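You operate a simulated robot arm through the tools that you are given. There is no shell and no other tool.

You run a simulated two-armed robot. Do the job below in one go: nothing can be reset, and whatever is moved stays where it is left.

## Task
Tag the dyed block in the press, in the colour of its dye.
Fine: set the black knob, slide it in, one stroke, slide it out again; leave the blue knob alone. Where these are worked on the way, their far stop is far enough and under half their travel is too little: tag press slide.

Only the result counts: the job must be done as asked and must still hold three seconds after the hand-in. Knocking over, shifting, dropping, spilling or breaking anything else fails it.

## Robot
Two 7-joint arms with two-finger grippers on one trunk that stands fixed in place. Base frame: the origin is at the foot of the trunk, x ahead of it, y to its left, z up. Readings come in m, rad, newtons and seconds.
The left shoulder is at [0.05, 0.191, 1.192], the right one opposite. With the tool pointing down near the work surface each hand reaches from about 0.1 to 0.5 m from the base axis, measured 20 degrees to its own side. Payload 2.69 kg a hand.
The TCP of each hand is the grasp point between the finger pads, 0.02 m short of the fingertips. In the tool frame z runs along the fingers and y along their closing line. Largest opening 0.1 m; the body of the gripper starts 0.063 m behind the TCP.
Orientation is that of the tool frame in the base frame, as [roll, pitch, yaw] about the fixed x, y, z axes, in that order (R = Rz(yaw) Ry(pitch) Rx(roll)). With the fingers straight down and closing along the base's y, the tool's x points along the base's -x, its y along +y and its z along -z.

## Interface
- The arms move only by the tool play_rows. It takes "left_plan", "right_plan" or both (then of equal length, played together; a hand with none holds still); each is text: rows parted by semicolons, each of 6 numbers parted by spaces: the shift along the base's x, y, z in m, then the turn, a rotation vector about the base's x, y, z in rad. In form: dx dy dz rx ry rz; .... A call has 1 to 20 rows; each row shifts and turns the commanded pose from where the row before left it. "left_jaw" and "right_jaw" are, for a hand that has rows, the closure, from 0 (fully open) to 1 (shut), set as the call begins (left out, the last holds). Rows are played at 5 a second. More than 0.05 m and 0.15 rad between two rows, or a gripper value outside its range, and nothing of the call is played. Where a pose cannot be reached the arm comes as near as it can. A force on the tool above 50 N (or 10 N above the force at the start of the call, whichever is more), or a blocked arm, ends the call early, and 0.2 s more pass. Each finger travels about 0.153 m/s and halts on what it meets, pressing with about 38 N; the grip force reading is that of the motor and also rises with nothing between the fingers. The clock runs only during rows and for 0.2 s after the last one: add rows that do not move to give the fingers time. It gives the time, the measured TCP pose, the force on the tool (base axes), the opening and the grip force at its end, in the units of the frame above (readings bear some noise), with the torque about the TCP (base axes, N m) and any sound that the robot's microphone picked up.
- Cameras (640 x 400 px; columns grow to the right, rows downward): "scene" is now at [0.1204, 0.0407, 1.3708]; the picture's right is [0.45, -0.90, 0.00], its down [-0.43, -0.22, -0.87] and it looks along [0.78, 0.39, -0.49] (base axes); focal length 214 px, centre (320, 200). "left" rides on the left gripper at [0.07, 0.018, -0.099] in its tool frame; the picture's right is [-0.26, 0.97, 0.00], its down [-0.75, -0.20, -0.63] and it looks along [-0.61, -0.16, 0.78] (tool axes); focal length 230 px, centre (320, 200). "right" rides on the right gripper at [0.07, -0.019, -0.099] in its tool frame; the picture's right is [0.26, 0.97, 0.00], its down [-0.75, 0.20, -0.63] and it looks along [-0.61, 0.16, 0.78] (tool axes); focal length 230 px, centre (320, 200). There is no depth. A picture from a camera that has moved, and an enlarged one, comes with that camera's place and axes in the base frame and with its lens.
- capture(camera): a new picture of that camera. The clock stands still meanwhile.
- move_column(by): slides the trunk up (or, below 0, down) by that many m; the arms and the scene camera ride with it, the base frame stays. It gives what a move gives, with no picture.
- head_to(pan, tilt): turns the head with the scene camera to pan (to the left, within 1.396 rad either way) and tilt (down, from -0.506 to 1.204), counted from straight ahead of the robot. It gives what a move gives.
- close_up(camera, box): a new picture of the part [left, top, right, bottom] of that camera's present view, enlarged. The clock stands still meanwhile.
- sign_off(): hands the job in; it is judged then, once.

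Nothing tells you positions but the pictures and the camera data. Unless the task says otherwise, let go and move clear before handing in.

The tools are called after ">>>" by a JSON object that holds its "op" and its "data". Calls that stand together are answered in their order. play_rows: Moves the arms, as the interface text tells. Its arguments: {"type":"object","properties":{"left_plan":{"type":"string"},"left_jaw":{"type":"number"},"right_plan":{"type":"string"},"right_jaw":{"type":"number"}},"required":[]} The other tools are called the same way: move_column (by) slides the trunk up or down; head_to (pan, tilt) turns the head that bears the scene camera; capture (camera) takes a picture; close_up (camera, box) takes an enlarged picture of a part of a camera's view; sign_off () hands the job in.

At the start:

```text
time_s: 0.0
left_position: [0.4164, 0.4533, 1.2869]
left_tcp_rot: [-3.14, -0.001, -3.141]
left_wrist_force: [-0.4, -0.2, 0.2]
left_moment: [0.0, 0.0, -0.01]
left_opening: 0.0998
left_finger_force: 0.0
right_position: [0.3078, 0.0106, 1.2883]
right_tcp_rot: [3.141, -0.002, -3.139]
right_wrist_force: [-0.1, 0.5, 0.0]
right_moment: [0.01, 0.01, 0.0]
right_opening: 0.1
right_finger_force: 0.0
trunk travel left (down, up): [-0.25, 0.073]
head pan, tilt: [0.463, 0.506]
```

scene: 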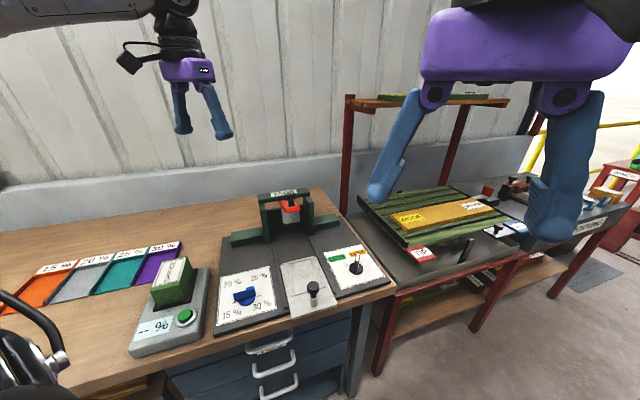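
right: 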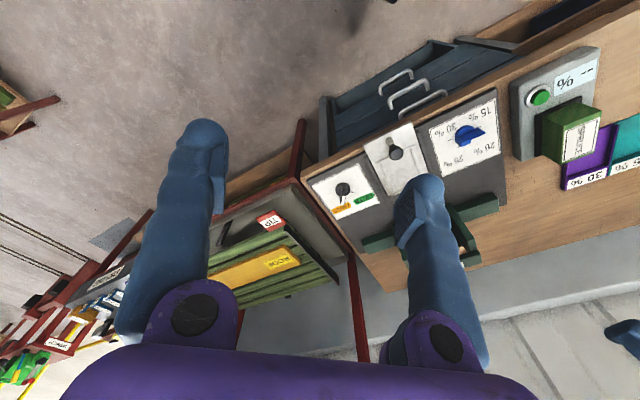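
left: 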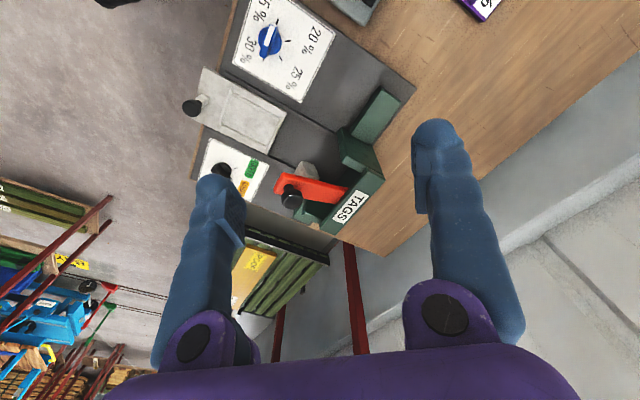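

I see a bench with a meter holding a green block, a tag press with a red lever, a sliding tray, a blue knob and a black knob. I'll look closer at each before moving anything.

>>> {"op": "close_up", "data": {"camera": "scene", "box": [200, 170, 400, 340]}}

>>> {"op": "close_up", "data": {"camera": "scene", "box": [100, 230, 240, 370]}}

>>> {"op": "close_up", "data": {"camera": "scene", "box": [340, 80, 640, 290]}}

>>> {"op": "close_up", "data": {"camera": "left", "box": [170, 0, 420, 250]}}

>>> {"op": "close_up", "data": {"camera": "right", "box": [290, 30, 640, 280]}}

```text
2.35 times, centred on (300, 255) of scene
camera zoom: at [0.1204, 0.0407, 1.3708], right [0.45, -0.9, 0.0], down [-0.43, -0.22, -0.87], along [0.78, 0.39, -0.49], focal length 505 px, centre (367, 71)
```

zoom: 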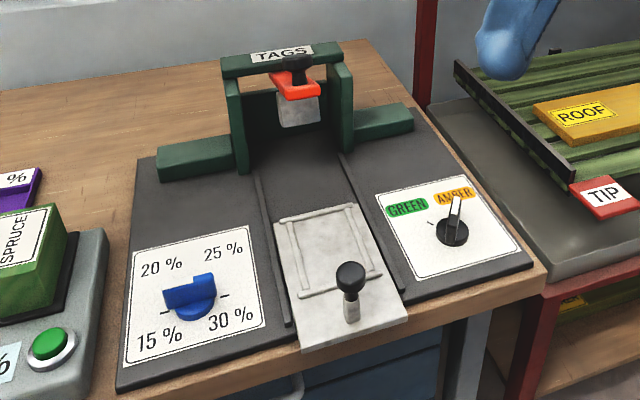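

```text
2.86 times, centred on (170, 300) of scene
camera zoom: at [0.1204, 0.0407, 1.3708], right [0.45, -0.9, 0.0], down [-0.43, -0.22, -0.87], along [0.78, 0.39, -0.49], focal length 613 px, centre (749, -86)
```

zoom: 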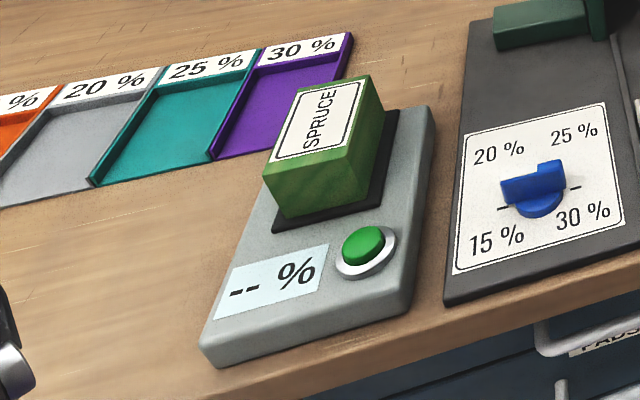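

```text
1.90 times, centred on (490, 185) of scene
camera zoom: at [0.1204, 0.0407, 1.3708], right [0.45, -0.9, 0.0], down [-0.43, -0.22, -0.87], along [0.78, 0.39, -0.49], focal length 408 px, centre (-4, 229)
```

zoom: 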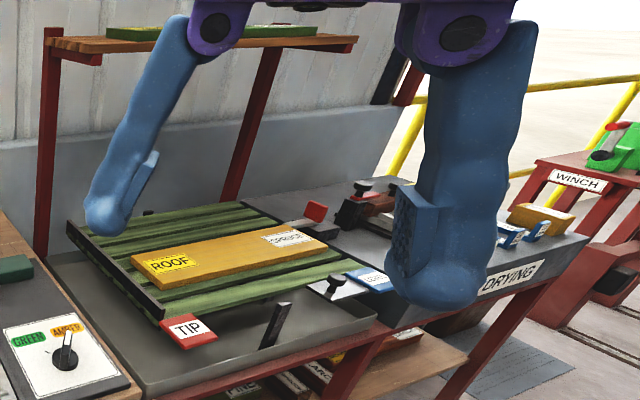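

```text
1.60 times, centred on (295, 125) of left
camera zoom: at [0.3476, 0.4714, 1.3853], right [0.26, 0.97, 0.0], down [0.75, -0.2, 0.63], along [0.61, -0.16, -0.78], focal length 368 px, centre (360, 320)
```

zoom: 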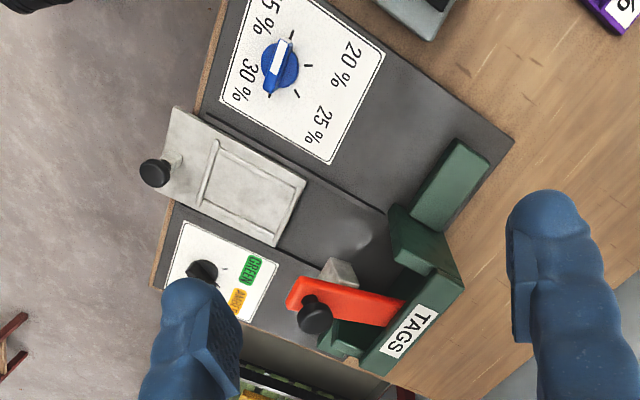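

```text
1.60 times, centred on (465, 155) of right
camera zoom: at [0.2367, -0.009, 1.3882], right [-0.26, 0.97, 0.0], down [0.75, 0.2, 0.63], along [0.61, 0.16, -0.78], focal length 368 px, centre (88, 272)
```

zoom: 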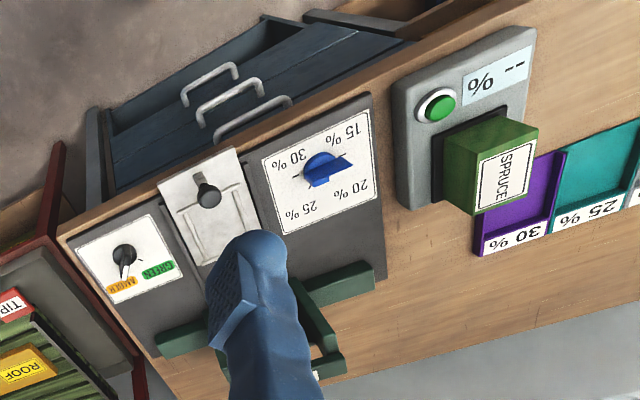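

The green "SPRUCE" block sits on the meter, and the press's black knob currently points to AMBER. I'll look around for other blocks and get better views before moving.

>>> {"op": "head_to", "data": {"pan": 0.75, "tilt": 0.85}}

>>> {"op": "capture", "data": {"camera": "scene"}}

>>> {"op": "head_to", "data": {"pan": -0.4, "tilt": 0.7}}

>>> {"op": "capture", "data": {"camera": "scene"}}

>>> {"op": "head_to", "data": {"pan": 1.39, "tilt": 0.7}}

>>> {"op": "capture", "data": {"camera": "scene"}}

```text
time_s: 0.8
left_position: [0.4173, 0.4539, 1.2862]
left_tcp_rot: [-3.141, -0.001, 3.141]
left_wrist_force: [-0.6, 0.7, -0.2]
left_moment: [0.01, 0.01, 0.01]
left_opening: 0.1002
left_finger_force: 0.0
right_position: [0.3079, 0.0098, 1.2892]
right_tcp_rot: [3.141, -0.001, 3.141]
right_wrist_force: [0.3, 0.2, -0.1]
right_moment: [-0.01, 0.02, -0.04]
right_opening: 0.0999
right_finger_force: 0.0
trunk travel left (down, up): [-0.25, 0.073]
head pan, tilt: [0.75, 0.85]
```

```text
taken
camera scene: at [0.0963, 0.0535, 1.3416], right [0.68, -0.73, 0.0], down [-0.55, -0.51, -0.66], along [0.48, 0.45, -0.75], focal length 214 px, centre (320, 200)
```

scene: 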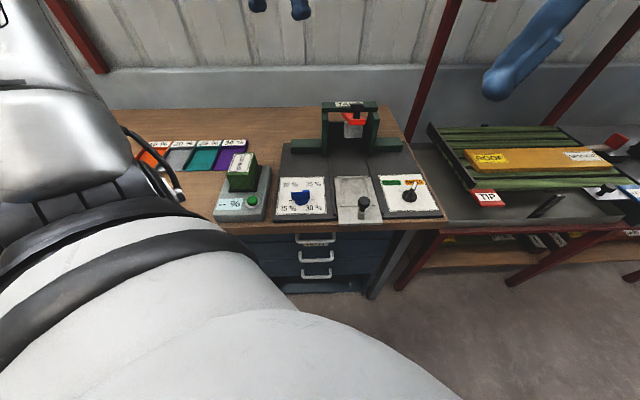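

```text
time_s: 2.2
left_position: [0.4177, 0.4531, 1.2874]
left_tcp_rot: [-3.141, -0.001, -3.141]
left_wrist_force: [-0.6, 0.2, 0.1]
left_moment: [-0.01, 0.01, -0.02]
left_opening: 0.1004
left_finger_force: 0.1
right_position: [0.3085, 0.0107, 1.2889]
right_tcp_rot: [3.141, 0.001, 3.141]
right_wrist_force: [0.5, -0.7, 1.0]
right_moment: [0.0, 0.01, -0.01]
right_opening: 0.1001
right_finger_force: 0.1
trunk travel left (down, up): [-0.25, 0.073]
head pan, tilt: [-0.4, 0.7]
```

```text
taken
camera scene: at [0.1174, -0.0328, 1.3538], right [-0.39, -0.92, 0.0], down [-0.59, 0.25, -0.76], along [0.7, -0.3, -0.64], focal length 214 px, centre (320, 200)
```

scene: 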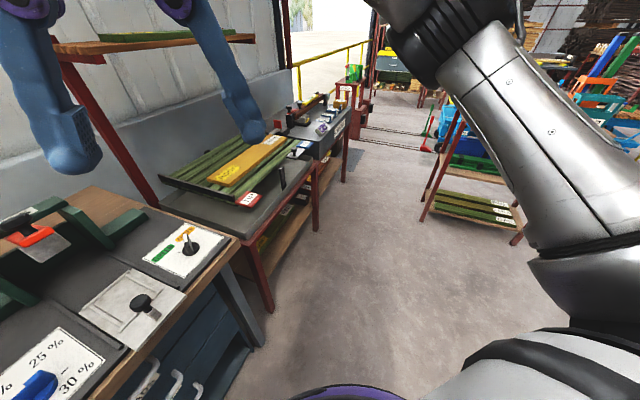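

```text
time_s: 4.0
left_position: [0.4173, 0.4546, 1.2876]
left_tcp_rot: [3.141, 0.001, 3.141]
left_wrist_force: [0.1, -0.3, -0.6]
left_moment: [-0.01, 0.02, 0.0]
left_opening: 0.1
left_finger_force: 0.0
right_position: [0.3078, 0.0111, 1.2883]
right_tcp_rot: [3.141, -0.001, -3.14]
right_wrist_force: [-0.2, -1.1, 0.5]
right_moment: [-0.04, -0.02, 0.01]
right_opening: 0.0998
right_finger_force: 0.0
trunk travel left (down, up): [-0.25, 0.073]
head pan, tilt: [1.389, 0.7]
```

```text
taken
camera scene: at [0.0545, 0.0837, 1.3538], right [0.98, -0.18, 0.0], down [-0.12, -0.63, -0.76], along [0.14, 0.75, -0.64], focal length 214 px, centre (320, 200)
```

scene: 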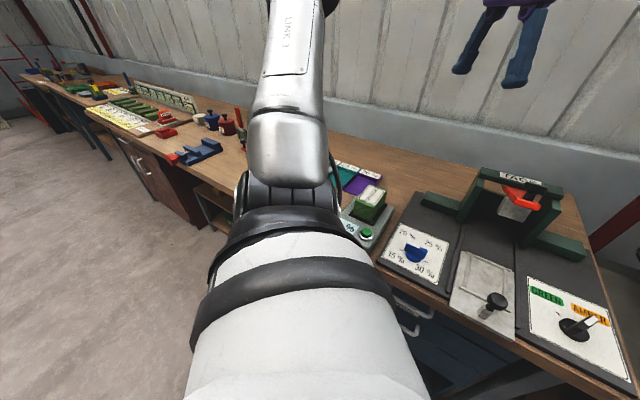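

Only one block is in play: the green spruce one on the meter. I'll take accurate close-ups for positions from a head pose that shows press and meter.

>>> {"op": "head_to", "data": {"pan": 0.75, "tilt": 0.7}}

>>> {"op": "close_up", "data": {"camera": "scene", "box": [200, 120, 360, 220]}}

>>> {"op": "close_up", "data": {"camera": "scene", "box": [300, 110, 460, 210]}}

>>> {"op": "close_up", "data": {"camera": "left", "box": [180, 0, 340, 100]}}

>>> {"op": "close_up", "data": {"camera": "left", "box": [180, 120, 420, 270]}}

>>> {"op": "close_up", "data": {"camera": "right", "box": [300, 130, 460, 230]}}

>>> {"op": "close_up", "data": {"camera": "right", "box": [480, 40, 640, 140]}}

```text
time_s: 5.0
left_position: [0.4169, 0.4536, 1.2881]
left_tcp_rot: [3.141, 0.0, -3.141]
left_wrist_force: [0.8, -1.1, 0.6]
left_moment: [0.02, -0.01, 0.0]
left_opening: 0.1001
left_finger_force: 0.0
right_position: [0.3077, 0.0114, 1.2886]
right_tcp_rot: [-3.142, -0.001, 3.141]
right_wrist_force: [0.1, -0.1, 1.0]
right_moment: [0.02, -0.03, 0.02]
right_opening: 0.1001
right_finger_force: 0.1
trunk travel left (down, up): [-0.25, 0.073]
head pan, tilt: [0.75, 0.7]
```

```text
4.00 times, centred on (280, 170) of scene
camera zoom: at [0.1012, 0.0582, 1.3538], right [0.68, -0.73, 0.0], down [-0.47, -0.44, -0.76], along [0.56, 0.52, -0.64], focal length 858 px, centre (480, 320)
```

zoom: 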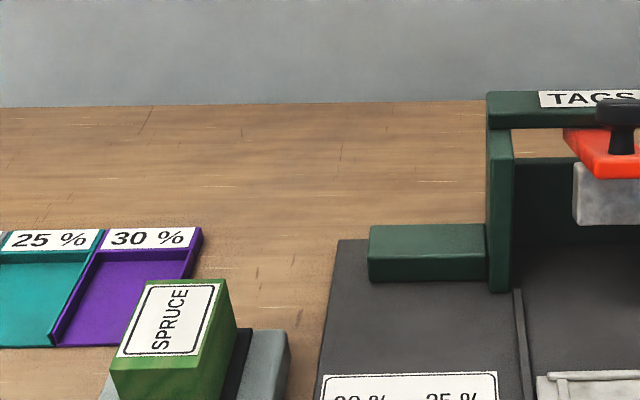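

```text
4.00 times, centred on (380, 160) of scene
camera zoom: at [0.1012, 0.0582, 1.3538], right [0.68, -0.73, 0.0], down [-0.47, -0.44, -0.76], along [0.56, 0.52, -0.64], focal length 858 px, centre (80, 360)
```

zoom: 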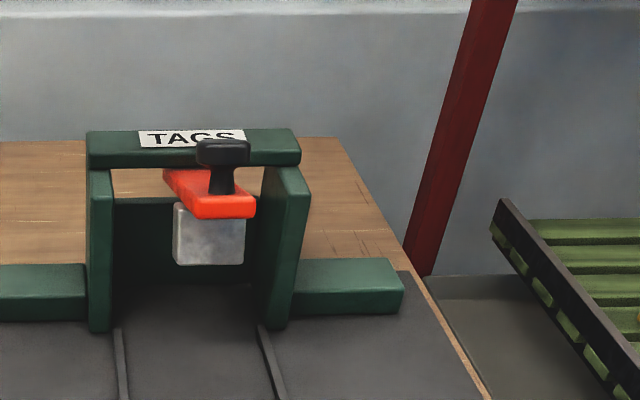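

```text
4.00 times, centred on (260, 50) of left
camera zoom: at [0.3476, 0.4714, 1.3853], right [0.26, 0.97, 0.0], down [0.75, -0.2, 0.63], along [0.61, -0.16, -0.78], focal length 920 px, centre (560, 800)
```

zoom: 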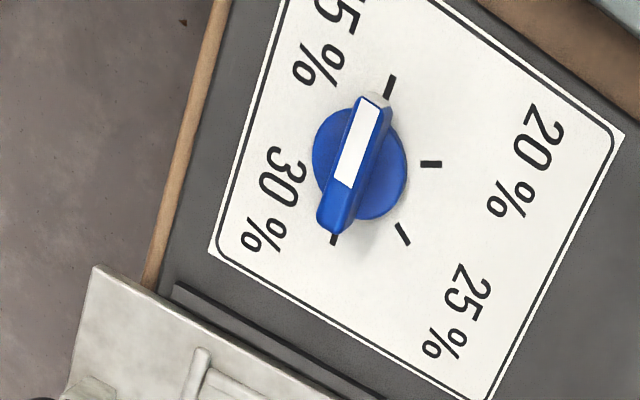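

```text
2.67 times, centred on (300, 195) of left
camera zoom: at [0.3476, 0.4714, 1.3853], right [0.26, 0.97, 0.0], down [0.75, -0.2, 0.63], along [0.61, -0.16, -0.78], focal length 614 px, centre (373, 213)
```

zoom: 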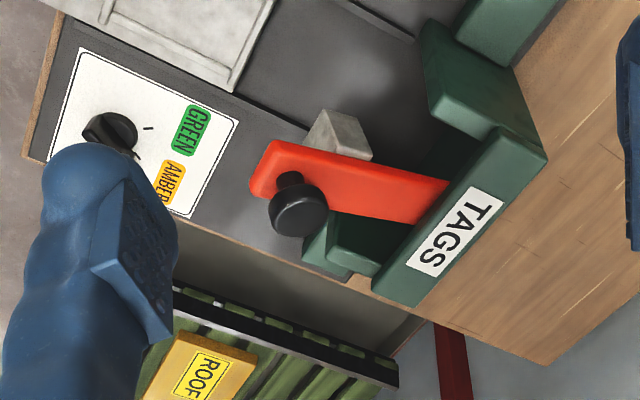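

```text
4.00 times, centred on (380, 180) of right
camera zoom: at [0.2367, -0.009, 1.3882], right [-0.26, 0.97, 0.0], down [0.75, 0.2, 0.63], along [0.61, 0.16, -0.78], focal length 920 px, centre (80, 280)
```

zoom: 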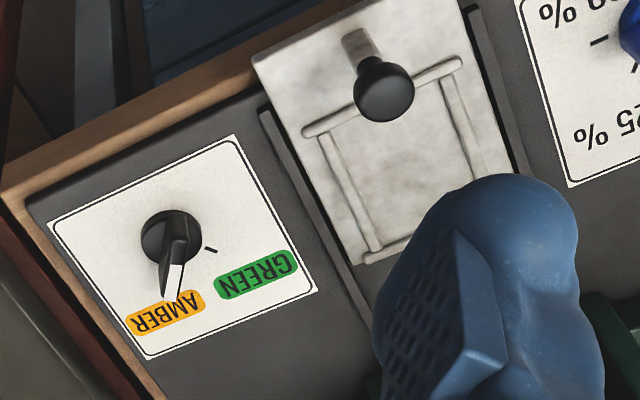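

```text
4.00 times, centred on (560, 90) of right
camera zoom: at [0.2367, -0.009, 1.3882], right [-0.26, 0.97, 0.0], down [0.75, 0.2, 0.63], along [0.61, 0.16, -0.78], focal length 920 px, centre (-640, 640)
```

zoom: 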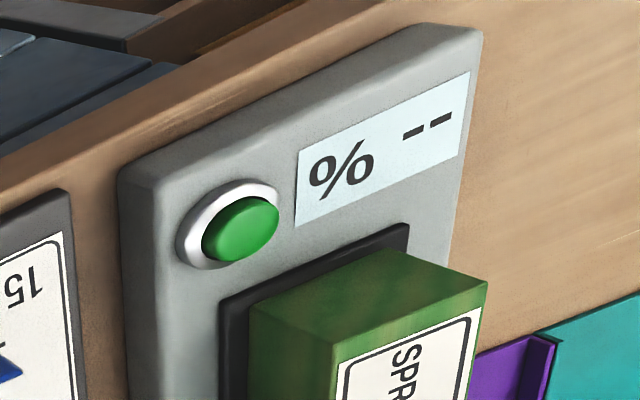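

Bench axes run at 45° to mine, and the plate surface is near z≈0.865. I'll zoom further on the block and knobs for exact geometry.

>>> {"op": "close_up", "data": {"camera": "scene", "box": [216, 180, 296, 230]}}

>>> {"op": "close_up", "data": {"camera": "right", "box": [530, 90, 630, 170]}}

>>> {"op": "close_up", "data": {"camera": "scene", "box": [320, 180, 450, 261]}}

```text
8.00 times, centred on (256, 205) of scene
camera zoom: at [0.1012, 0.0582, 1.3538], right [0.68, -0.73, 0.0], down [-0.47, -0.44, -0.76], along [0.56, 0.52, -0.64], focal length 1716 px, centre (832, 160)
```

zoom: 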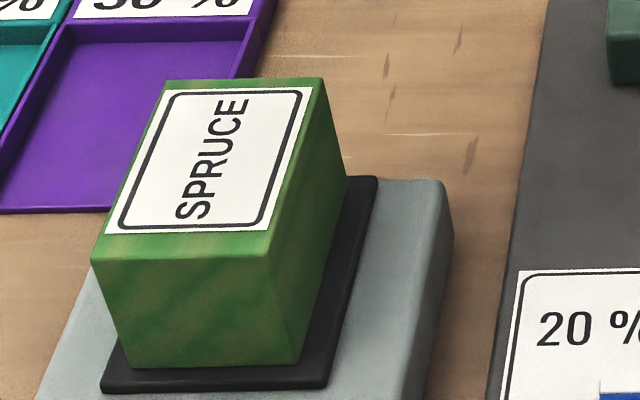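

```text
5.00 times, centred on (580, 130) of right
camera zoom: at [0.2367, -0.009, 1.3882], right [-0.26, 0.97, 0.0], down [0.75, 0.2, 0.63], along [0.61, 0.16, -0.78], focal length 1150 px, centre (-980, 550)
```

zoom: 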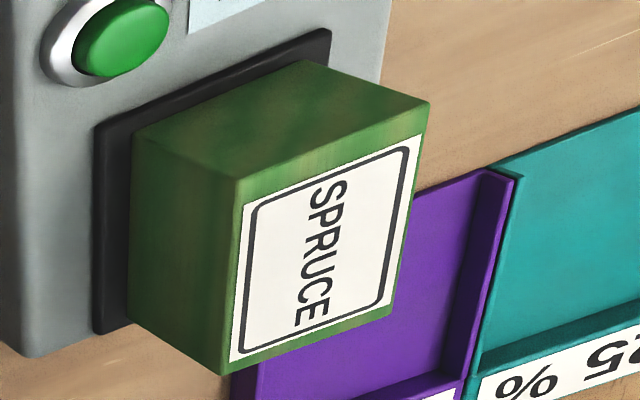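

```text
4.92 times, centred on (385, 220) of scene
camera zoom: at [0.1012, 0.0582, 1.3538], right [0.68, -0.73, 0.0], down [-0.47, -0.44, -0.76], along [0.56, 0.52, -0.64], focal length 1056 px, centre (0, 99)
```

zoom: 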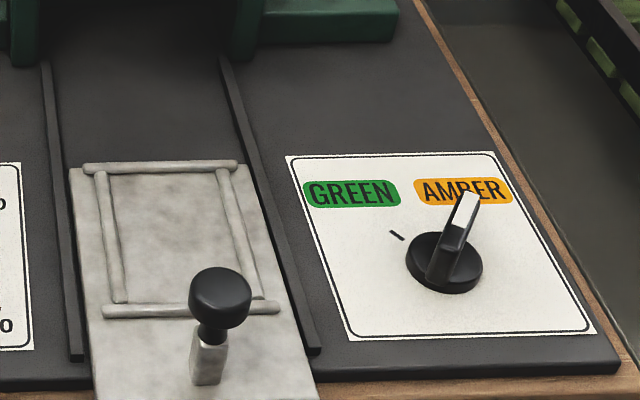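

The black knob axis is at about (0.581, 0.149), its pointer bar lies roughly 8° from x, and the slide and lever lie along the 45° direction. I'll park the right arm out to its side and bring the left hand high above the black knob.

>>> {"op": "play_rows", "data": {"left_plan": "0.0205 -0.038 0 0 0 0.0175; 0.0205 -0.038 0 0 0 0.0175; 0.0205 -0.038 0 0 0 0.0175; 0.0205 -0.038 0 0 0 0.0175; 0.0205 -0.038 0 0 0 0.0175; 0.0205 -0.038 0 0 0 0.0175; 0.0205 -0.038 0 0 0 0.0175; 0.0205 -0.038 0 0 0 0.0175; 0 0 -0.04 0 0 0; 0 0 -0.04 0 0 0; 0 0 -0.04 0 0 0; 0 0 0 0 0 0", "right_plan": "-0.007 -0.033 0 0 0 0; -0.007 -0.033 0 0 0 0; -0.007 -0.033 0 0 0 0; -0.007 -0.033 0 0 0 0; -0.007 -0.033 0 0 0 0; -0.007 -0.033 0 0 0 0; -0.007 -0.033 0 0 0 0; -0.007 -0.033 0 0 0 0; 0 0 0 0 0 0; 0 0 0 0 0 0; 0 0 0 0 0 0; 0 0 0 0 0 0", "left_jaw": 0.4}}

>>> {"op": "capture", "data": {"camera": "left"}}

>>> {"op": "capture", "data": {"camera": "scene"}}

```text
time_s: 7.6
left_position: [0.511, 0.2227, 1.1412]
left_tcp_rot: [-3.141, 0.0, -3.0]
left_wrist_force: [-0.1, 0.5, -0.8]
left_moment: [0.01, 0.01, 0.0]
left_opening: 0.0602
left_finger_force: 0.1
left hand out of reach, approached as far as the arm can: row 6, 7, 8
right_position: [0.2512, -0.2543, 1.2889]
right_tcp_rot: [3.141, 0.001, -3.141]
right_wrist_force: [0.0, -0.4, -0.6]
right_moment: [0.01, -0.02, 0.02]
right_opening: 0.0997
right_finger_force: 0.0
trunk travel left (down, up): [-0.25, 0.073]
head pan, tilt: [0.75, 0.7]
```

```text
taken
camera left: at [0.4392, 0.2301, 1.2399], right [0.12, 0.99, 0.0], down [0.77, -0.09, 0.63], along [0.63, -0.08, -0.78], focal length 230 px, centre (320, 200)
```

left: 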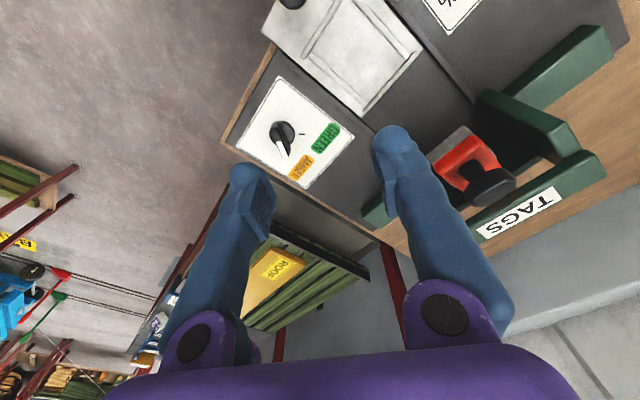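

```text
taken
camera scene: at [0.101, 0.0579, 1.3538], right [0.68, -0.73, 0.0], down [-0.47, -0.44, -0.77], along [0.56, 0.52, -0.64], focal length 214 px, centre (320, 200)
```

scene: 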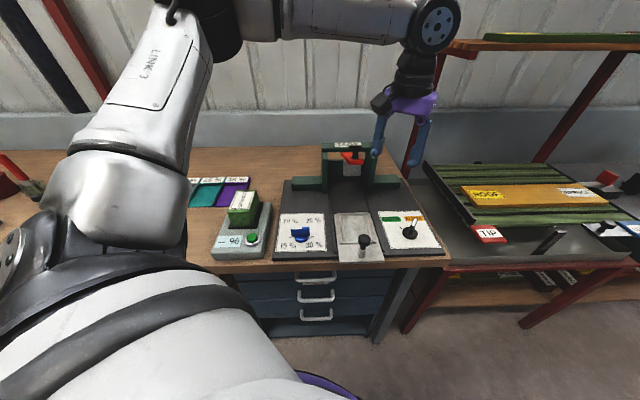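

The straight reach was cut short at height; closer to the bench, the wrist nears shoulder height and reach should grow. I'll go down first, then move over to the knob.

>>> {"op": "play_rows", "data": {"left_plan": "0 0 -0.045 0 0 0; 0 0 -0.045 0 0 0; 0 0 -0.04 0 0 0; 0.0233 -0.0245 0 0 0 0; 0.0233 -0.0245 0 0 0 0; 0.0233 -0.0247 0 0 0 0; 0 0 0 0 0 0"}}

>>> {"op": "capture", "data": {"camera": "left"}}

```text
time_s: 9.2
left_position: [0.5314, 0.1977, 1.0272]
left_tcp_rot: [-3.14, 0.002, -3.003]
left_wrist_force: [-0.9, -0.2, 0.3]
left_moment: [0.01, -0.03, -0.01]
left_opening: 0.0601
left_finger_force: 0.1
left hand out of reach, approached as far as the arm can: row 4, 5, 6
right_position: [0.2525, -0.2538, 1.2887]
right_tcp_rot: [3.141, 0.0, 3.141]
right_wrist_force: [-0.6, -0.1, -0.5]
right_moment: [0.02, 0.0, -0.05]
right_opening: 0.0998
right_finger_force: 0.0
trunk travel left (down, up): [-0.25, 0.073]
head pan, tilt: [0.75, 0.7]
```

```text
taken
camera left: at [0.4599, 0.207, 1.126], right [0.12, 0.99, 0.0], down [0.77, -0.09, 0.63], along [0.63, -0.08, -0.78], focal length 230 px, centre (320, 200)
```

left: 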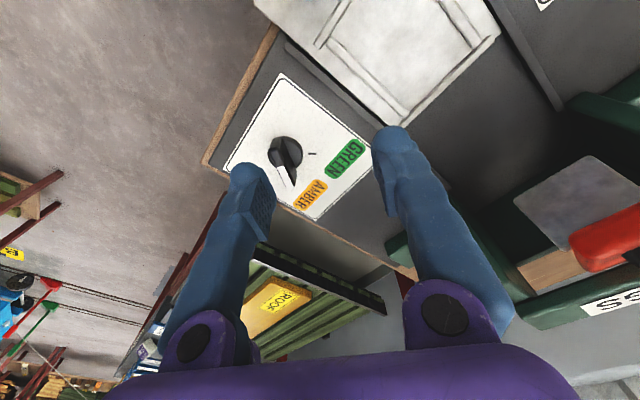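

Vertical reach ends about 0.48 m from the left shoulder, so the knob needs the hand tilted, with the fingers pointing outward. I'll close the fingers, undo the yaw and tilt about 0.6 rad, then check the pose.

>>> {"op": "play_rows", "data": {"left_plan": "-0.01 0 0.01 0 0 -0.139; 0 0 0 0 -0.15 0; 0 0 0 0 -0.15 0; 0 0 0 0 -0.15 0; 0 0 0 0 -0.15 0; 0 0 0 0 0 0", "left_jaw": 1}}

```text
time_s: 10.6
left_position: [0.5214, 0.1977, 1.0366]
left_tcp_rot: [-3.141, 0.601, -3.141]
left_wrist_force: [-0.1, -0.3, -0.4]
left_moment: [-0.03, -0.02, -0.01]
left_opening: 0.0
left_finger_force: 29.5
right_position: [0.2524, -0.253, 1.288]
right_tcp_rot: [-3.141, 0.001, 3.141]
right_wrist_force: [-0.3, -0.4, 0.4]
right_moment: [-0.03, 0.01, -0.04]
right_opening: 0.1003
right_finger_force: 0.0
trunk travel left (down, up): [-0.25, 0.073]
head pan, tilt: [0.75, 0.7]
```

The commanded pose tracks from the actual one and the tilt worked. Now I'll move to the right side of the knob, at a safe height.

>>> {"op": "play_rows", "data": {"left_plan": "0.02 -0.028 -0.01 0 0 0; 0.02 -0.028 -0.01 0 0 0; 0.02 -0.027 -0.01 0 0 0; 0.022 0 -0.01 0 0 0; 0 0 0 0 0 0"}}

>>> {"op": "capture", "data": {"camera": "left"}}

>>> {"op": "close_up", "data": {"camera": "scene", "box": [340, 150, 480, 270]}}

```text
time_s: 11.8
left_position: [0.5794, 0.1642, 1.0177]
left_tcp_rot: [-3.139, 0.601, -3.139]
left_wrist_force: [0.1, -0.5, 0.8]
left_moment: [0.02, -0.02, 0.02]
left_opening: 0.0
left_finger_force: 29.7
left hand out of reach, approached as far as the arm can: row 2, 3, 4
right_position: [0.2521, -0.2532, 1.2888]
right_tcp_rot: [-3.141, 0.001, -3.141]
right_wrist_force: [0.0, 0.3, -0.7]
right_moment: [0.0, 0.0, 0.01]
right_opening: 0.0998
right_finger_force: 0.0
trunk travel left (down, up): [-0.25, 0.073]
head pan, tilt: [0.75, 0.7]
```

```text
taken
camera left: at [0.466, 0.1828, 1.0593], right [0.21, 0.97, 0.14], down [0.26, -0.2, 0.94], along [0.94, -0.16, -0.3], focal length 230 px, centre (320, 200)
```

left: 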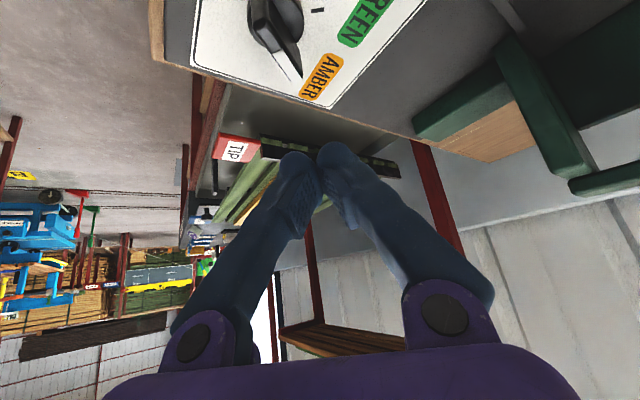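

```text
3.33 times, centred on (410, 210) of scene
camera zoom: at [0.101, 0.0579, 1.3538], right [0.68, -0.73, 0.0], down [-0.47, -0.44, -0.77], along [0.56, 0.52, -0.64], focal length 715 px, centre (20, 167)
```

zoom: 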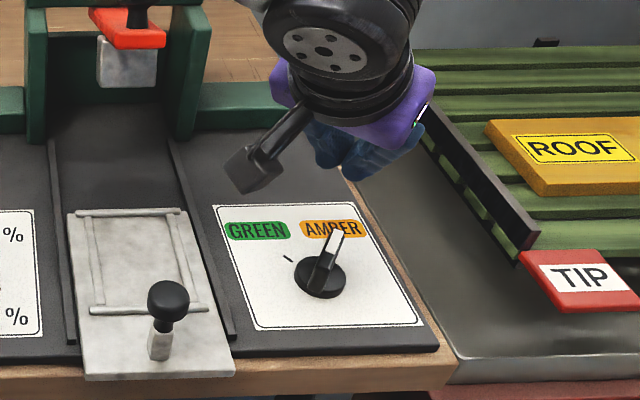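

The arm isn't fully stretched, so some other joint limits it. I'll look at the arm's posture to understand.

>>> {"op": "head_to", "data": {"pan": 0.7, "tilt": 0.2}}

>>> {"op": "capture", "data": {"camera": "scene"}}

>>> {"op": "capture", "data": {"camera": "right"}}

```text
time_s: 12.8
left_position: [0.5797, 0.1645, 1.0174]
left_tcp_rot: [-3.139, 0.601, -3.14]
left_wrist_force: [0.5, 0.5, -0.3]
left_moment: [0.01, 0.02, 0.0]
left_opening: 0.0001
left_finger_force: 29.4
right_position: [0.2529, -0.2526, 1.2889]
right_tcp_rot: [-3.141, -0.001, 3.14]
right_wrist_force: [0.6, -0.5, 0.2]
right_moment: [0.0, 0.0, -0.02]
right_opening: 0.0999
right_finger_force: 0.0
trunk travel left (down, up): [-0.25, 0.073]
head pan, tilt: [0.7, 0.201]
```

```text
taken
camera scene: at [0.1104, 0.0602, 1.3991], right [0.64, -0.76, 0.0], down [-0.15, -0.13, -0.98], along [0.75, 0.63, -0.2], focal length 214 px, centre (320, 200)
```

scene: 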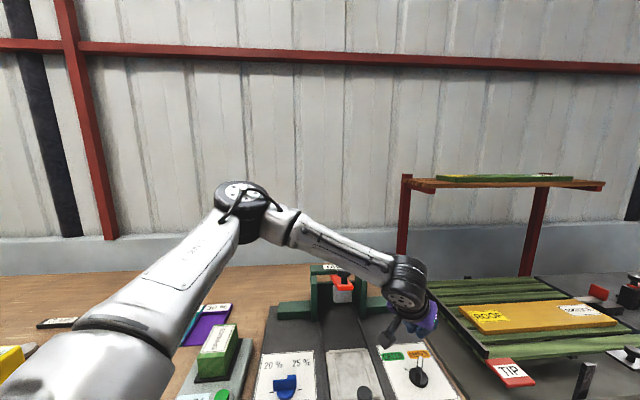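

```text
taken
camera right: at [0.1809, -0.2726, 1.3883], right [-0.26, 0.97, 0.0], down [0.75, 0.2, 0.63], along [0.61, 0.16, -0.78], focal length 230 px, centre (320, 200)
```

right: 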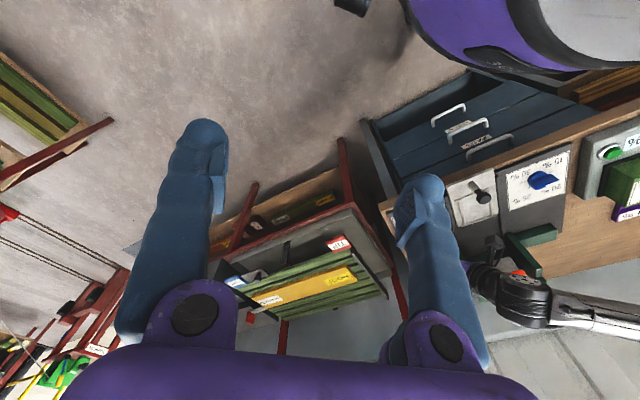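

The arm is well folded (elbow out left), so this isn't pure extension. I'll probe with small moves to see which direction is blocked.

>>> {"op": "play_rows", "data": {"left_plan": "0.015 0 0 0 0 0; 0 0 0 0 0 0"}}

>>> {"op": "play_rows", "data": {"left_plan": "0 0 -0.03 0 0 0; 0 0 0 0 0 0"}}

>>> {"op": "play_rows", "data": {"left_plan": "0 -0.015 0 0 0 0; 0 0 0 0 0 0"}}

```text
time_s: 13.3
left_position: [0.5912, 0.1698, 1.0199]
left_tcp_rot: [-3.137, 0.603, -3.14]
left_wrist_force: [-0.5, -0.1, -1.6]
left_moment: [0.02, -0.01, -0.02]
left_opening: 0.0
left_finger_force: 29.6
left hand out of reach, approached as far as the arm can: row 1
right_position: [0.2523, -0.2526, 1.2884]
right_tcp_rot: [3.141, 0.0, 3.14]
right_wrist_force: [0.4, -0.1, -0.5]
right_moment: [-0.01, 0.03, -0.05]
right_opening: 0.0998
right_finger_force: 0.0
trunk travel left (down, up): [-0.25, 0.073]
head pan, tilt: [0.7, 0.201]
```

```text
time_s: 13.9
left_position: [0.5847, 0.1792, 0.993]
left_tcp_rot: [-3.141, 0.601, -3.141]
left_wrist_force: [0.3, -0.7, 0.7]
left_moment: [0.03, 0.0, 0.01]
left_opening: 0.0001
left_finger_force: 29.8
left hand out of reach, approached as far as the arm can: row 1
right_position: [0.2517, -0.2521, 1.2883]
right_tcp_rot: [3.142, 0.001, 3.141]
right_wrist_force: [-0.7, 0.5, 0.0]
right_moment: [-0.02, 0.01, 0.0]
right_opening: 0.1003
right_finger_force: 0.1
trunk travel left (down, up): [-0.25, 0.073]
head pan, tilt: [0.7, 0.201]
```

```text
time_s: 14.6
left_position: [0.5794, 0.1739, 0.9992]
left_tcp_rot: [-3.14, 0.601, 3.141]
left_wrist_force: [-0.2, 0.4, -0.3]
left_moment: [-0.04, -0.02, -0.02]
left_opening: 0.0
left_finger_force: 29.9
left hand out of reach, approached as far as the arm can: row 1
right_position: [0.2515, -0.2523, 1.289]
right_tcp_rot: [3.14, -0.001, -3.141]
right_wrist_force: [-0.3, 0.4, 0.3]
right_moment: [0.0, 0.02, 0.01]
right_opening: 0.1001
right_finger_force: 0.0
trunk travel left (down, up): [-0.25, 0.073]
head pan, tilt: [0.7, 0.201]
```

The limit acts along the forearm, as if the elbow can't swing further in, so a lower trunk should help. I'll raise the hand and lower the trunk by 0.15 m.

>>> {"op": "play_rows", "data": {"left_plan": "-0.03 0.02 0.04 0 0 0; -0.03 0.02 0.04 0 0 0; -0.03 0.02 0.04 0 0 0; 0 0 0.04 0 0 0; 0 0 0 0 0 0"}}

>>> {"op": "move_column", "data": {"by": -0.15}}

>>> {"op": "capture", "data": {"camera": "scene"}}

```text
refused: row 1 steps farther than a row can; nothing moved
```

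```text
time_s: 15.7
left_position: [0.5818, 0.1765, 0.9032]
left_tcp_rot: [3.142, 0.618, -3.132]
left_wrist_force: [-14.4, 10.8, 15.3]
left_moment: [-0.21, 0.02, -0.38]
left_opening: 0.0004
left_finger_force: 29.3
right_position: [0.2499, -0.2529, 1.1841]
right_tcp_rot: [-3.141, 0.003, 3.14]
right_wrist_force: [0.4, 1.2, 0.9]
right_moment: [0.03, 0.0, 0.03]
right_opening: 0.1002
right_finger_force: 0.0
trunk travel left (down, up): [-0.145, 0.177]
head pan, tilt: [0.7, 0.201]
stopped: the force on the tool passed its limit at 60 N (the readings are from after the stop); the commanded pose is now the measured one
```

```text
taken
camera scene: at [0.1078, 0.0606, 1.2944], right [0.64, -0.76, 0.0], down [-0.15, -0.13, -0.98], along [0.75, 0.63, -0.2], focal length 214 px, centre (320, 200)
```

scene: 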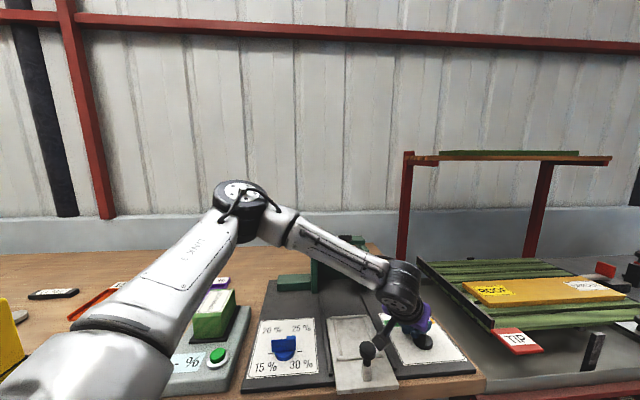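

My mistake: the raise was refused for step size, yet the trunk still came down and the fingers pressed near the black knob. I'll lift straight up in small steps and check the knob.

>>> {"op": "play_rows", "data": {"left_plan": "-0.005 0.004 0.012 0 0 0; -0.005 0.004 0.02 0 0 0; -0.01 0.005 0.03 0 0 0; -0.02 0.01 0.03 0 0 0; -0.02 0.01 0.03 0 0 0; 0 0 0 0 0 0"}}

>>> {"op": "capture", "data": {"camera": "left"}}

>>> {"op": "capture", "data": {"camera": "scene"}}

```text
time_s: 17.1
left_position: [0.5218, 0.2095, 1.0215]
left_tcp_rot: [-3.14, 0.617, -3.134]
left_wrist_force: [0.1, -0.7, 0.1]
left_moment: [0.0, -0.02, 0.0]
left_opening: 0.0002
left_finger_force: 30.2
right_position: [0.2526, -0.2533, 1.1847]
right_tcp_rot: [3.141, -0.001, -3.141]
right_wrist_force: [0.1, 0.3, -0.4]
right_moment: [0.01, 0.0, 0.01]
right_opening: 0.1004
right_finger_force: 0.1
trunk travel left (down, up): [-0.145, 0.177]
head pan, tilt: [0.7, 0.201]
```

```text
taken
camera left: at [0.4073, 0.2268, 1.0627], right [0.2, 0.97, 0.15], down [0.25, -0.2, 0.95], along [0.95, -0.16, -0.28], focal length 230 px, centre (320, 200)
```

left: 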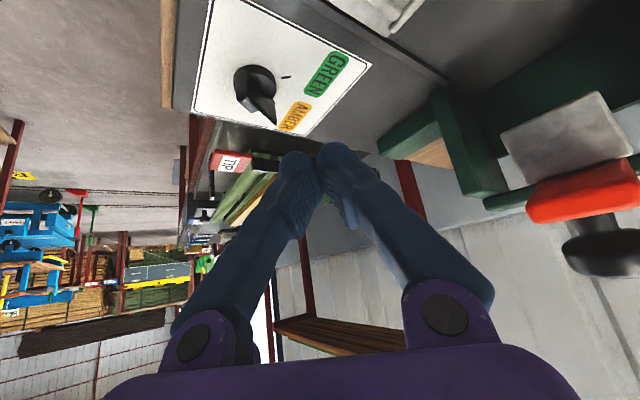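

```text
taken
camera scene: at [0.1107, 0.0603, 1.2944], right [0.64, -0.76, 0.0], down [-0.15, -0.13, -0.98], along [0.75, 0.63, -0.2], focal length 214 px, centre (320, 200)
```

scene: 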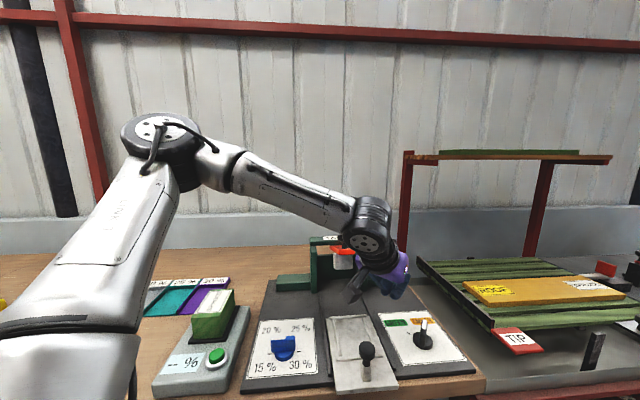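

The knob looks undisturbed and still at AMBER. The trunk is about 0.105 lower, so I'll test reach toward the knob's right side at a safe height.

>>> {"op": "play_rows", "data": {"left_plan": "0.027 -0.032 0 0 0 0; 0.027 -0.032 0 0 0 0; 0.027 -0.031 0 0 0 0; 0 0 0 0 0 0"}}

```text
time_s: 18.1
left_position: [0.5859, 0.1426, 1.0229]
left_tcp_rot: [-3.14, 0.615, -3.133]
left_wrist_force: [0.7, -0.2, -0.3]
left_moment: [-0.01, 0.01, 0.0]
left_opening: 0.0
left_finger_force: 29.3
left hand out of reach, approached as far as the arm can: row 3
right_position: [0.2528, -0.2513, 1.1829]
right_tcp_rot: [3.141, -0.001, 3.14]
right_wrist_force: [1.6, 0.3, 0.0]
right_moment: [0.01, 0.01, 0.0]
right_opening: 0.1
right_finger_force: 0.0
trunk travel left (down, up): [-0.145, 0.177]
head pan, tilt: [0.7, 0.201]
```

Reach got a bit better but still falls short. I need the knob's exact shape to choose a push that suits this arm, so I'll zoom in from the hand camera and the scene camera.

>>> {"op": "capture", "data": {"camera": "left"}}

>>> {"op": "close_up", "data": {"camera": "scene", "box": [370, 280, 480, 370]}}

>>> {"op": "head_to", "data": {"pan": 0.3, "tilt": 0.6}}

>>> {"op": "capture", "data": {"camera": "scene"}}

```text
taken
camera left: at [0.4711, 0.1609, 1.0631], right [0.2, 0.97, 0.15], down [0.25, -0.2, 0.95], along [0.95, -0.16, -0.28], focal length 230 px, centre (320, 200)
```

left: 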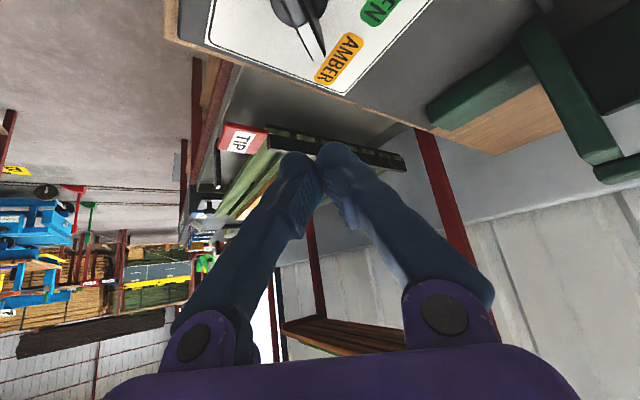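

```text
4.44 times, centred on (425, 325) of scene
camera zoom: at [0.1109, 0.0603, 1.2944], right [0.64, -0.76, 0.0], down [-0.15, -0.13, -0.98], along [0.75, 0.63, -0.2], focal length 953 px, centre (-147, -356)
```

zoom: 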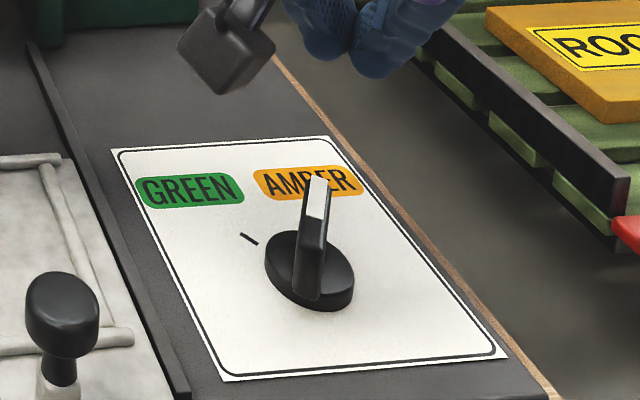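

```text
time_s: 19.0
left_position: [0.5839, 0.1428, 1.0227]
left_tcp_rot: [-3.138, 0.616, -3.137]
left_wrist_force: [-0.8, 0.7, -0.1]
left_moment: [-0.02, -0.03, -0.02]
left_opening: 0.0
left_finger_force: 29.8
right_position: [0.2518, -0.2523, 1.184]
right_tcp_rot: [3.141, 0.001, 3.139]
right_wrist_force: [-0.1, -0.6, 0.0]
right_moment: [-0.01, -0.02, 0.03]
right_opening: 0.0999
right_finger_force: 0.0
trunk travel left (down, up): [-0.145, 0.177]
head pan, tilt: [0.3, 0.6]
```

```text
taken
camera scene: at [0.1235, 0.0264, 1.2578], right [0.3, -0.96, 0.0], down [-0.54, -0.17, -0.83], along [0.79, 0.24, -0.56], focal length 214 px, centre (320, 200)
```

scene: 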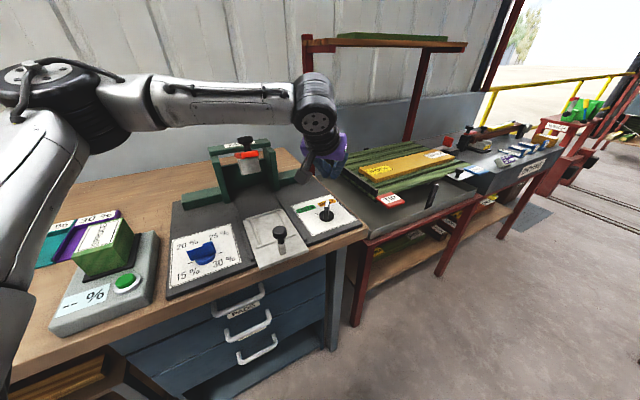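

The knob's bar crosses the whole disc, with white on the pointing half. So I can turn it counter-clockwise by pushing its near end toward −y with a hand tilted to the right, which suits this arm. I'll back off slightly and swing the hand's tilt to azimuth −60°.

>>> {"op": "play_rows", "data": {"left_plan": "-0.03 0.015 0.005 0 0 0; -0.034 0.012 0.005 0 0 0; 0 0 0 0 0 -0.149; 0 0 0 0 0 -0.149; 0 0 0 0 0 -0.149; 0 0 0 0 0 -0.149; 0 0 0 0 0 -0.149; 0 0 0 0 0 -0.149; 0 0 0 0 0 -0.149; 0 0 0 0 0 0"}}

>>> {"op": "capture", "data": {"camera": "left"}}

>>> {"op": "capture", "data": {"camera": "scene"}}

```text
time_s: 21.2
left_position: [0.5216, 0.1688, 1.0334]
left_tcp_rot: [-3.141, 0.617, 2.104]
left_wrist_force: [-0.2, 0.2, 0.5]
left_moment: [-0.03, 0.0, -0.01]
left_opening: 0.0
left_finger_force: 29.5
right_position: [0.2516, -0.2521, 1.1837]
right_tcp_rot: [-3.141, 0.0, 3.141]
right_wrist_force: [-0.4, 0.4, 0.3]
right_moment: [-0.03, -0.02, -0.02]
right_opening: 0.1002
right_finger_force: 0.0
trunk travel left (down, up): [-0.145, 0.177]
head pan, tilt: [0.3, 0.6]
```

```text
taken
camera left: at [0.48, 0.2768, 1.0729], right [0.94, 0.31, 0.15], down [-0.04, -0.31, 0.95], along [0.34, -0.9, -0.28], focal length 230 px, centre (320, 200)
```

left: 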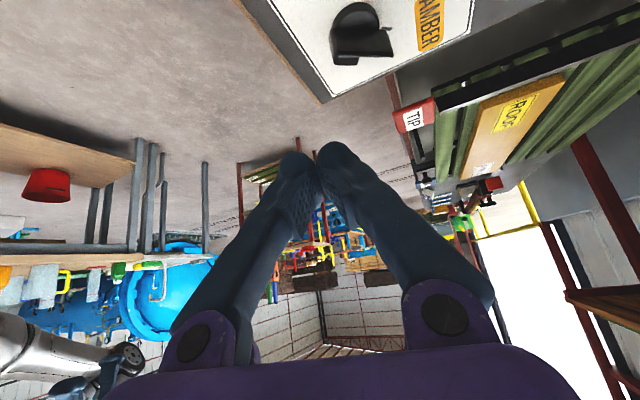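

```text
taken
camera scene: at [0.1234, 0.0263, 1.2578], right [0.3, -0.96, 0.0], down [-0.54, -0.17, -0.83], along [0.79, 0.24, -0.56], focal length 214 px, centre (320, 200)
```

scene: 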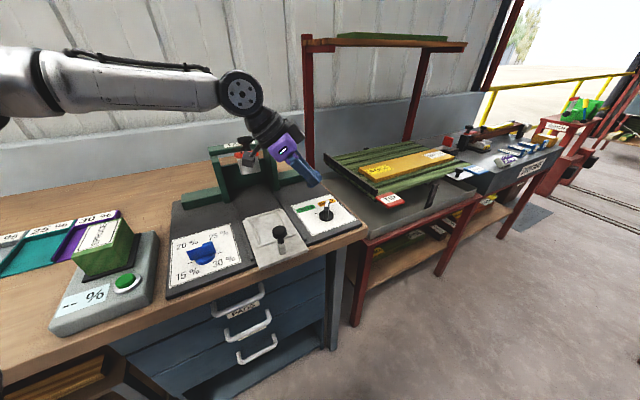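

The rotation worked. I'll take close-ups of the knob from both cameras to fix the bar's end points before pushing.

>>> {"op": "close_up", "data": {"camera": "left", "box": [290, 0, 450, 100]}}

>>> {"op": "close_up", "data": {"camera": "scene", "box": [285, 180, 365, 240]}}

```text
4.00 times, centred on (370, 50) of left
camera zoom: at [0.48, 0.2768, 1.0729], right [0.94, 0.31, 0.15], down [-0.04, -0.31, 0.95], along [0.34, -0.9, -0.28], focal length 920 px, centre (120, 800)
```

zoom: 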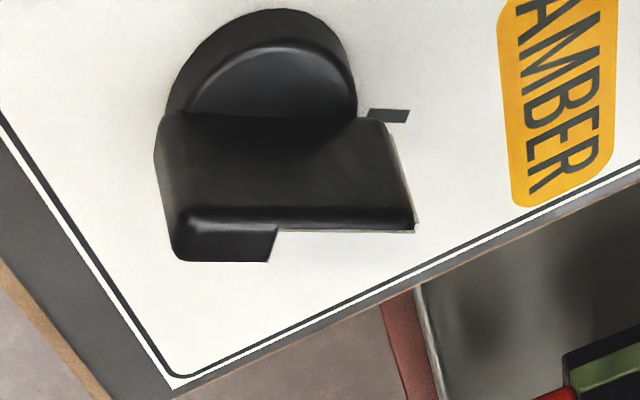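

```text
6.67 times, centred on (325, 210) of scene
camera zoom: at [0.1234, 0.0263, 1.2578], right [0.3, -0.96, 0.0], down [-0.54, -0.17, -0.83], along [0.79, 0.24, -0.56], focal length 1430 px, centre (287, 133)
```

zoom: 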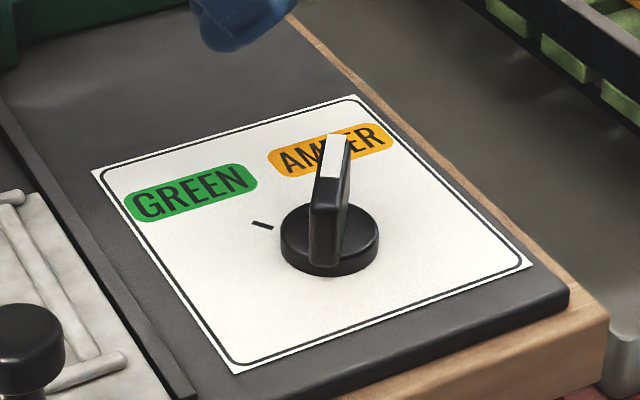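

Triangulation gives the knob axis at ≈(0.585, 0.150), bar top z≈0.910, bar now at 10°, and GREEN tick at ≈80°. I'll move to the left of the bar's near end and descend.

>>> {"op": "play_rows", "data": {"left_plan": "0.02 0.0106 -0.0367 0 0 0; 0.02 0.0106 -0.0367 0 0 0; 0 0 -0.02 0 0 0; 0 0 -0.016 0 0 0; 0 0 -0.014 0 0 0; 0 0 0 0 0 0"}}

>>> {"op": "close_up", "data": {"camera": "scene", "box": [245, 150, 385, 240]}}

>>> {"op": "capture", "data": {"camera": "left"}}

```text
time_s: 22.6
left_position: [0.5619, 0.1894, 0.909]
left_tcp_rot: [-3.14, 0.616, 2.104]
left_wrist_force: [0.9, -0.4, 0.4]
left_moment: [-0.02, -0.01, 0.01]
left_opening: 0.0001
left_finger_force: 29.4
right_position: [0.2522, -0.2529, 1.1824]
right_tcp_rot: [-3.141, 0.0, 3.14]
right_wrist_force: [-0.8, 0.0, 0.1]
right_moment: [0.01, 0.0, -0.01]
right_opening: 0.1
right_finger_force: 0.1
trunk travel left (down, up): [-0.145, 0.177]
head pan, tilt: [0.3, 0.6]
```

```text
4.44 times, centred on (315, 195) of scene
camera zoom: at [0.1235, 0.0263, 1.2577], right [0.3, -0.96, 0.0], down [-0.54, -0.17, -0.83], along [0.79, 0.24, -0.56], focal length 953 px, centre (342, 222)
```

zoom: 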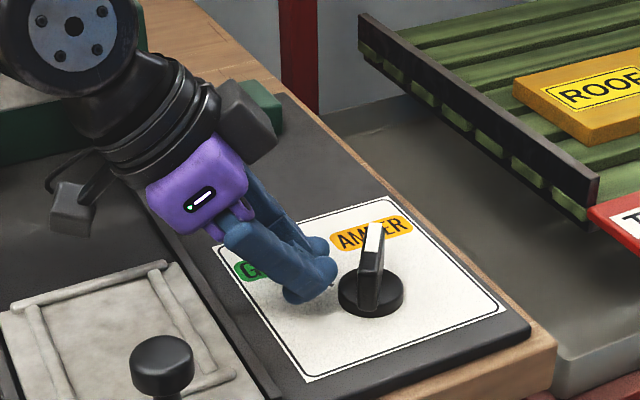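

```text
taken
camera left: at [0.5206, 0.2974, 0.9493], right [0.94, 0.31, 0.15], down [-0.05, -0.32, 0.95], along [0.34, -0.9, -0.28], focal length 230 px, centre (320, 200)
```

left: 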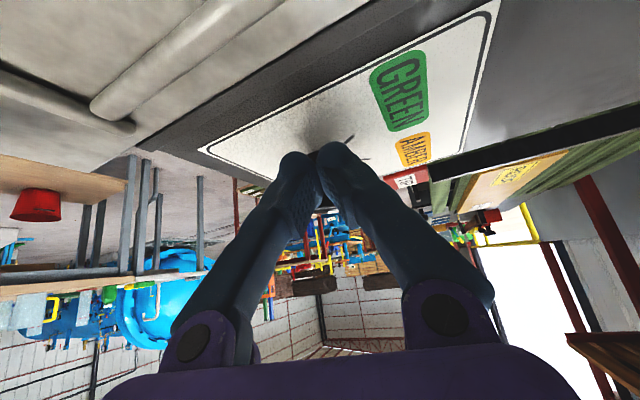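

The hand is in place beside the knob's near end. I'll push gently along −y and watch the force and bar.

>>> {"op": "play_rows", "data": {"left_plan": "0 -0.005 0 0 0 0; 0 -0.005 0 0 0 0; 0 -0.005 0 0 0 0; 0 0 0 0 0 0"}}

>>> {"op": "close_up", "data": {"camera": "scene", "box": [265, 170, 365, 240]}}

```text
time_s: 23.6
left_position: [0.5627, 0.1748, 0.9097]
left_tcp_rot: [-3.141, 0.616, 2.106]
left_wrist_force: [-0.1, -0.4, 0.7]
left_moment: [0.0, 0.01, -0.01]
left_opening: 0.0
left_finger_force: 30.0
right_position: [0.2521, -0.2526, 1.1835]
right_tcp_rot: [3.141, 0.001, 3.14]
right_wrist_force: [-0.3, 0.5, -0.3]
right_moment: [0.01, -0.03, -0.02]
right_opening: 0.1
right_finger_force: 0.1
trunk travel left (down, up): [-0.145, 0.177]
head pan, tilt: [0.3, 0.6]
```

```text
5.71 times, centred on (315, 205) of scene
camera zoom: at [0.1235, 0.0263, 1.2577], right [0.3, -0.96, 0.0], down [-0.54, -0.17, -0.83], along [0.79, 0.24, -0.56], focal length 1226 px, centre (349, 171)
```

zoom: 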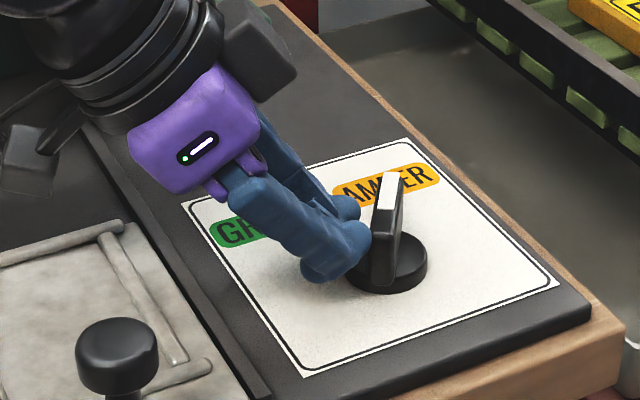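

The fingertip is just at the bar's near end. I'll continue along the curved path in small steps.

>>> {"op": "play_rows", "data": {"left_plan": "0 -0.004 0 0 0 0; 0 -0.004 0 0 0 0; -0.003 -0.004 0 0 0 0; 0 0 0 0 0 0"}}

>>> {"op": "close_up", "data": {"camera": "scene", "box": [265, 170, 365, 240]}}

```text
time_s: 24.6
left_position: [0.5591, 0.1638, 0.911]
left_tcp_rot: [-3.139, 0.617, 2.105]
left_wrist_force: [-0.4, -0.1, 0.3]
left_moment: [0.02, 0.02, -0.02]
left_opening: 0.0
left_finger_force: 29.7
right_position: [0.2528, -0.2526, 1.1823]
right_tcp_rot: [3.141, -0.002, 3.139]
right_wrist_force: [0.1, 0.3, -0.3]
right_moment: [0.01, -0.01, -0.03]
right_opening: 0.1001
right_finger_force: 0.0
trunk travel left (down, up): [-0.145, 0.177]
head pan, tilt: [0.3, 0.6]
```

```text
5.71 times, centred on (315, 205) of scene
camera zoom: at [0.1236, 0.0263, 1.2577], right [0.3, -0.96, 0.0], down [-0.54, -0.17, -0.83], along [0.79, 0.24, -0.56], focal length 1226 px, centre (349, 171)
```

zoom: 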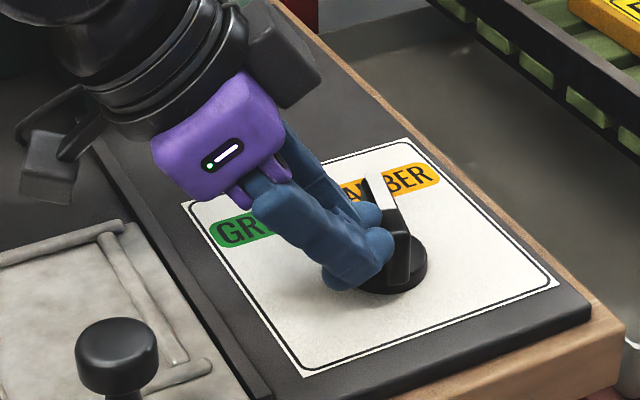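

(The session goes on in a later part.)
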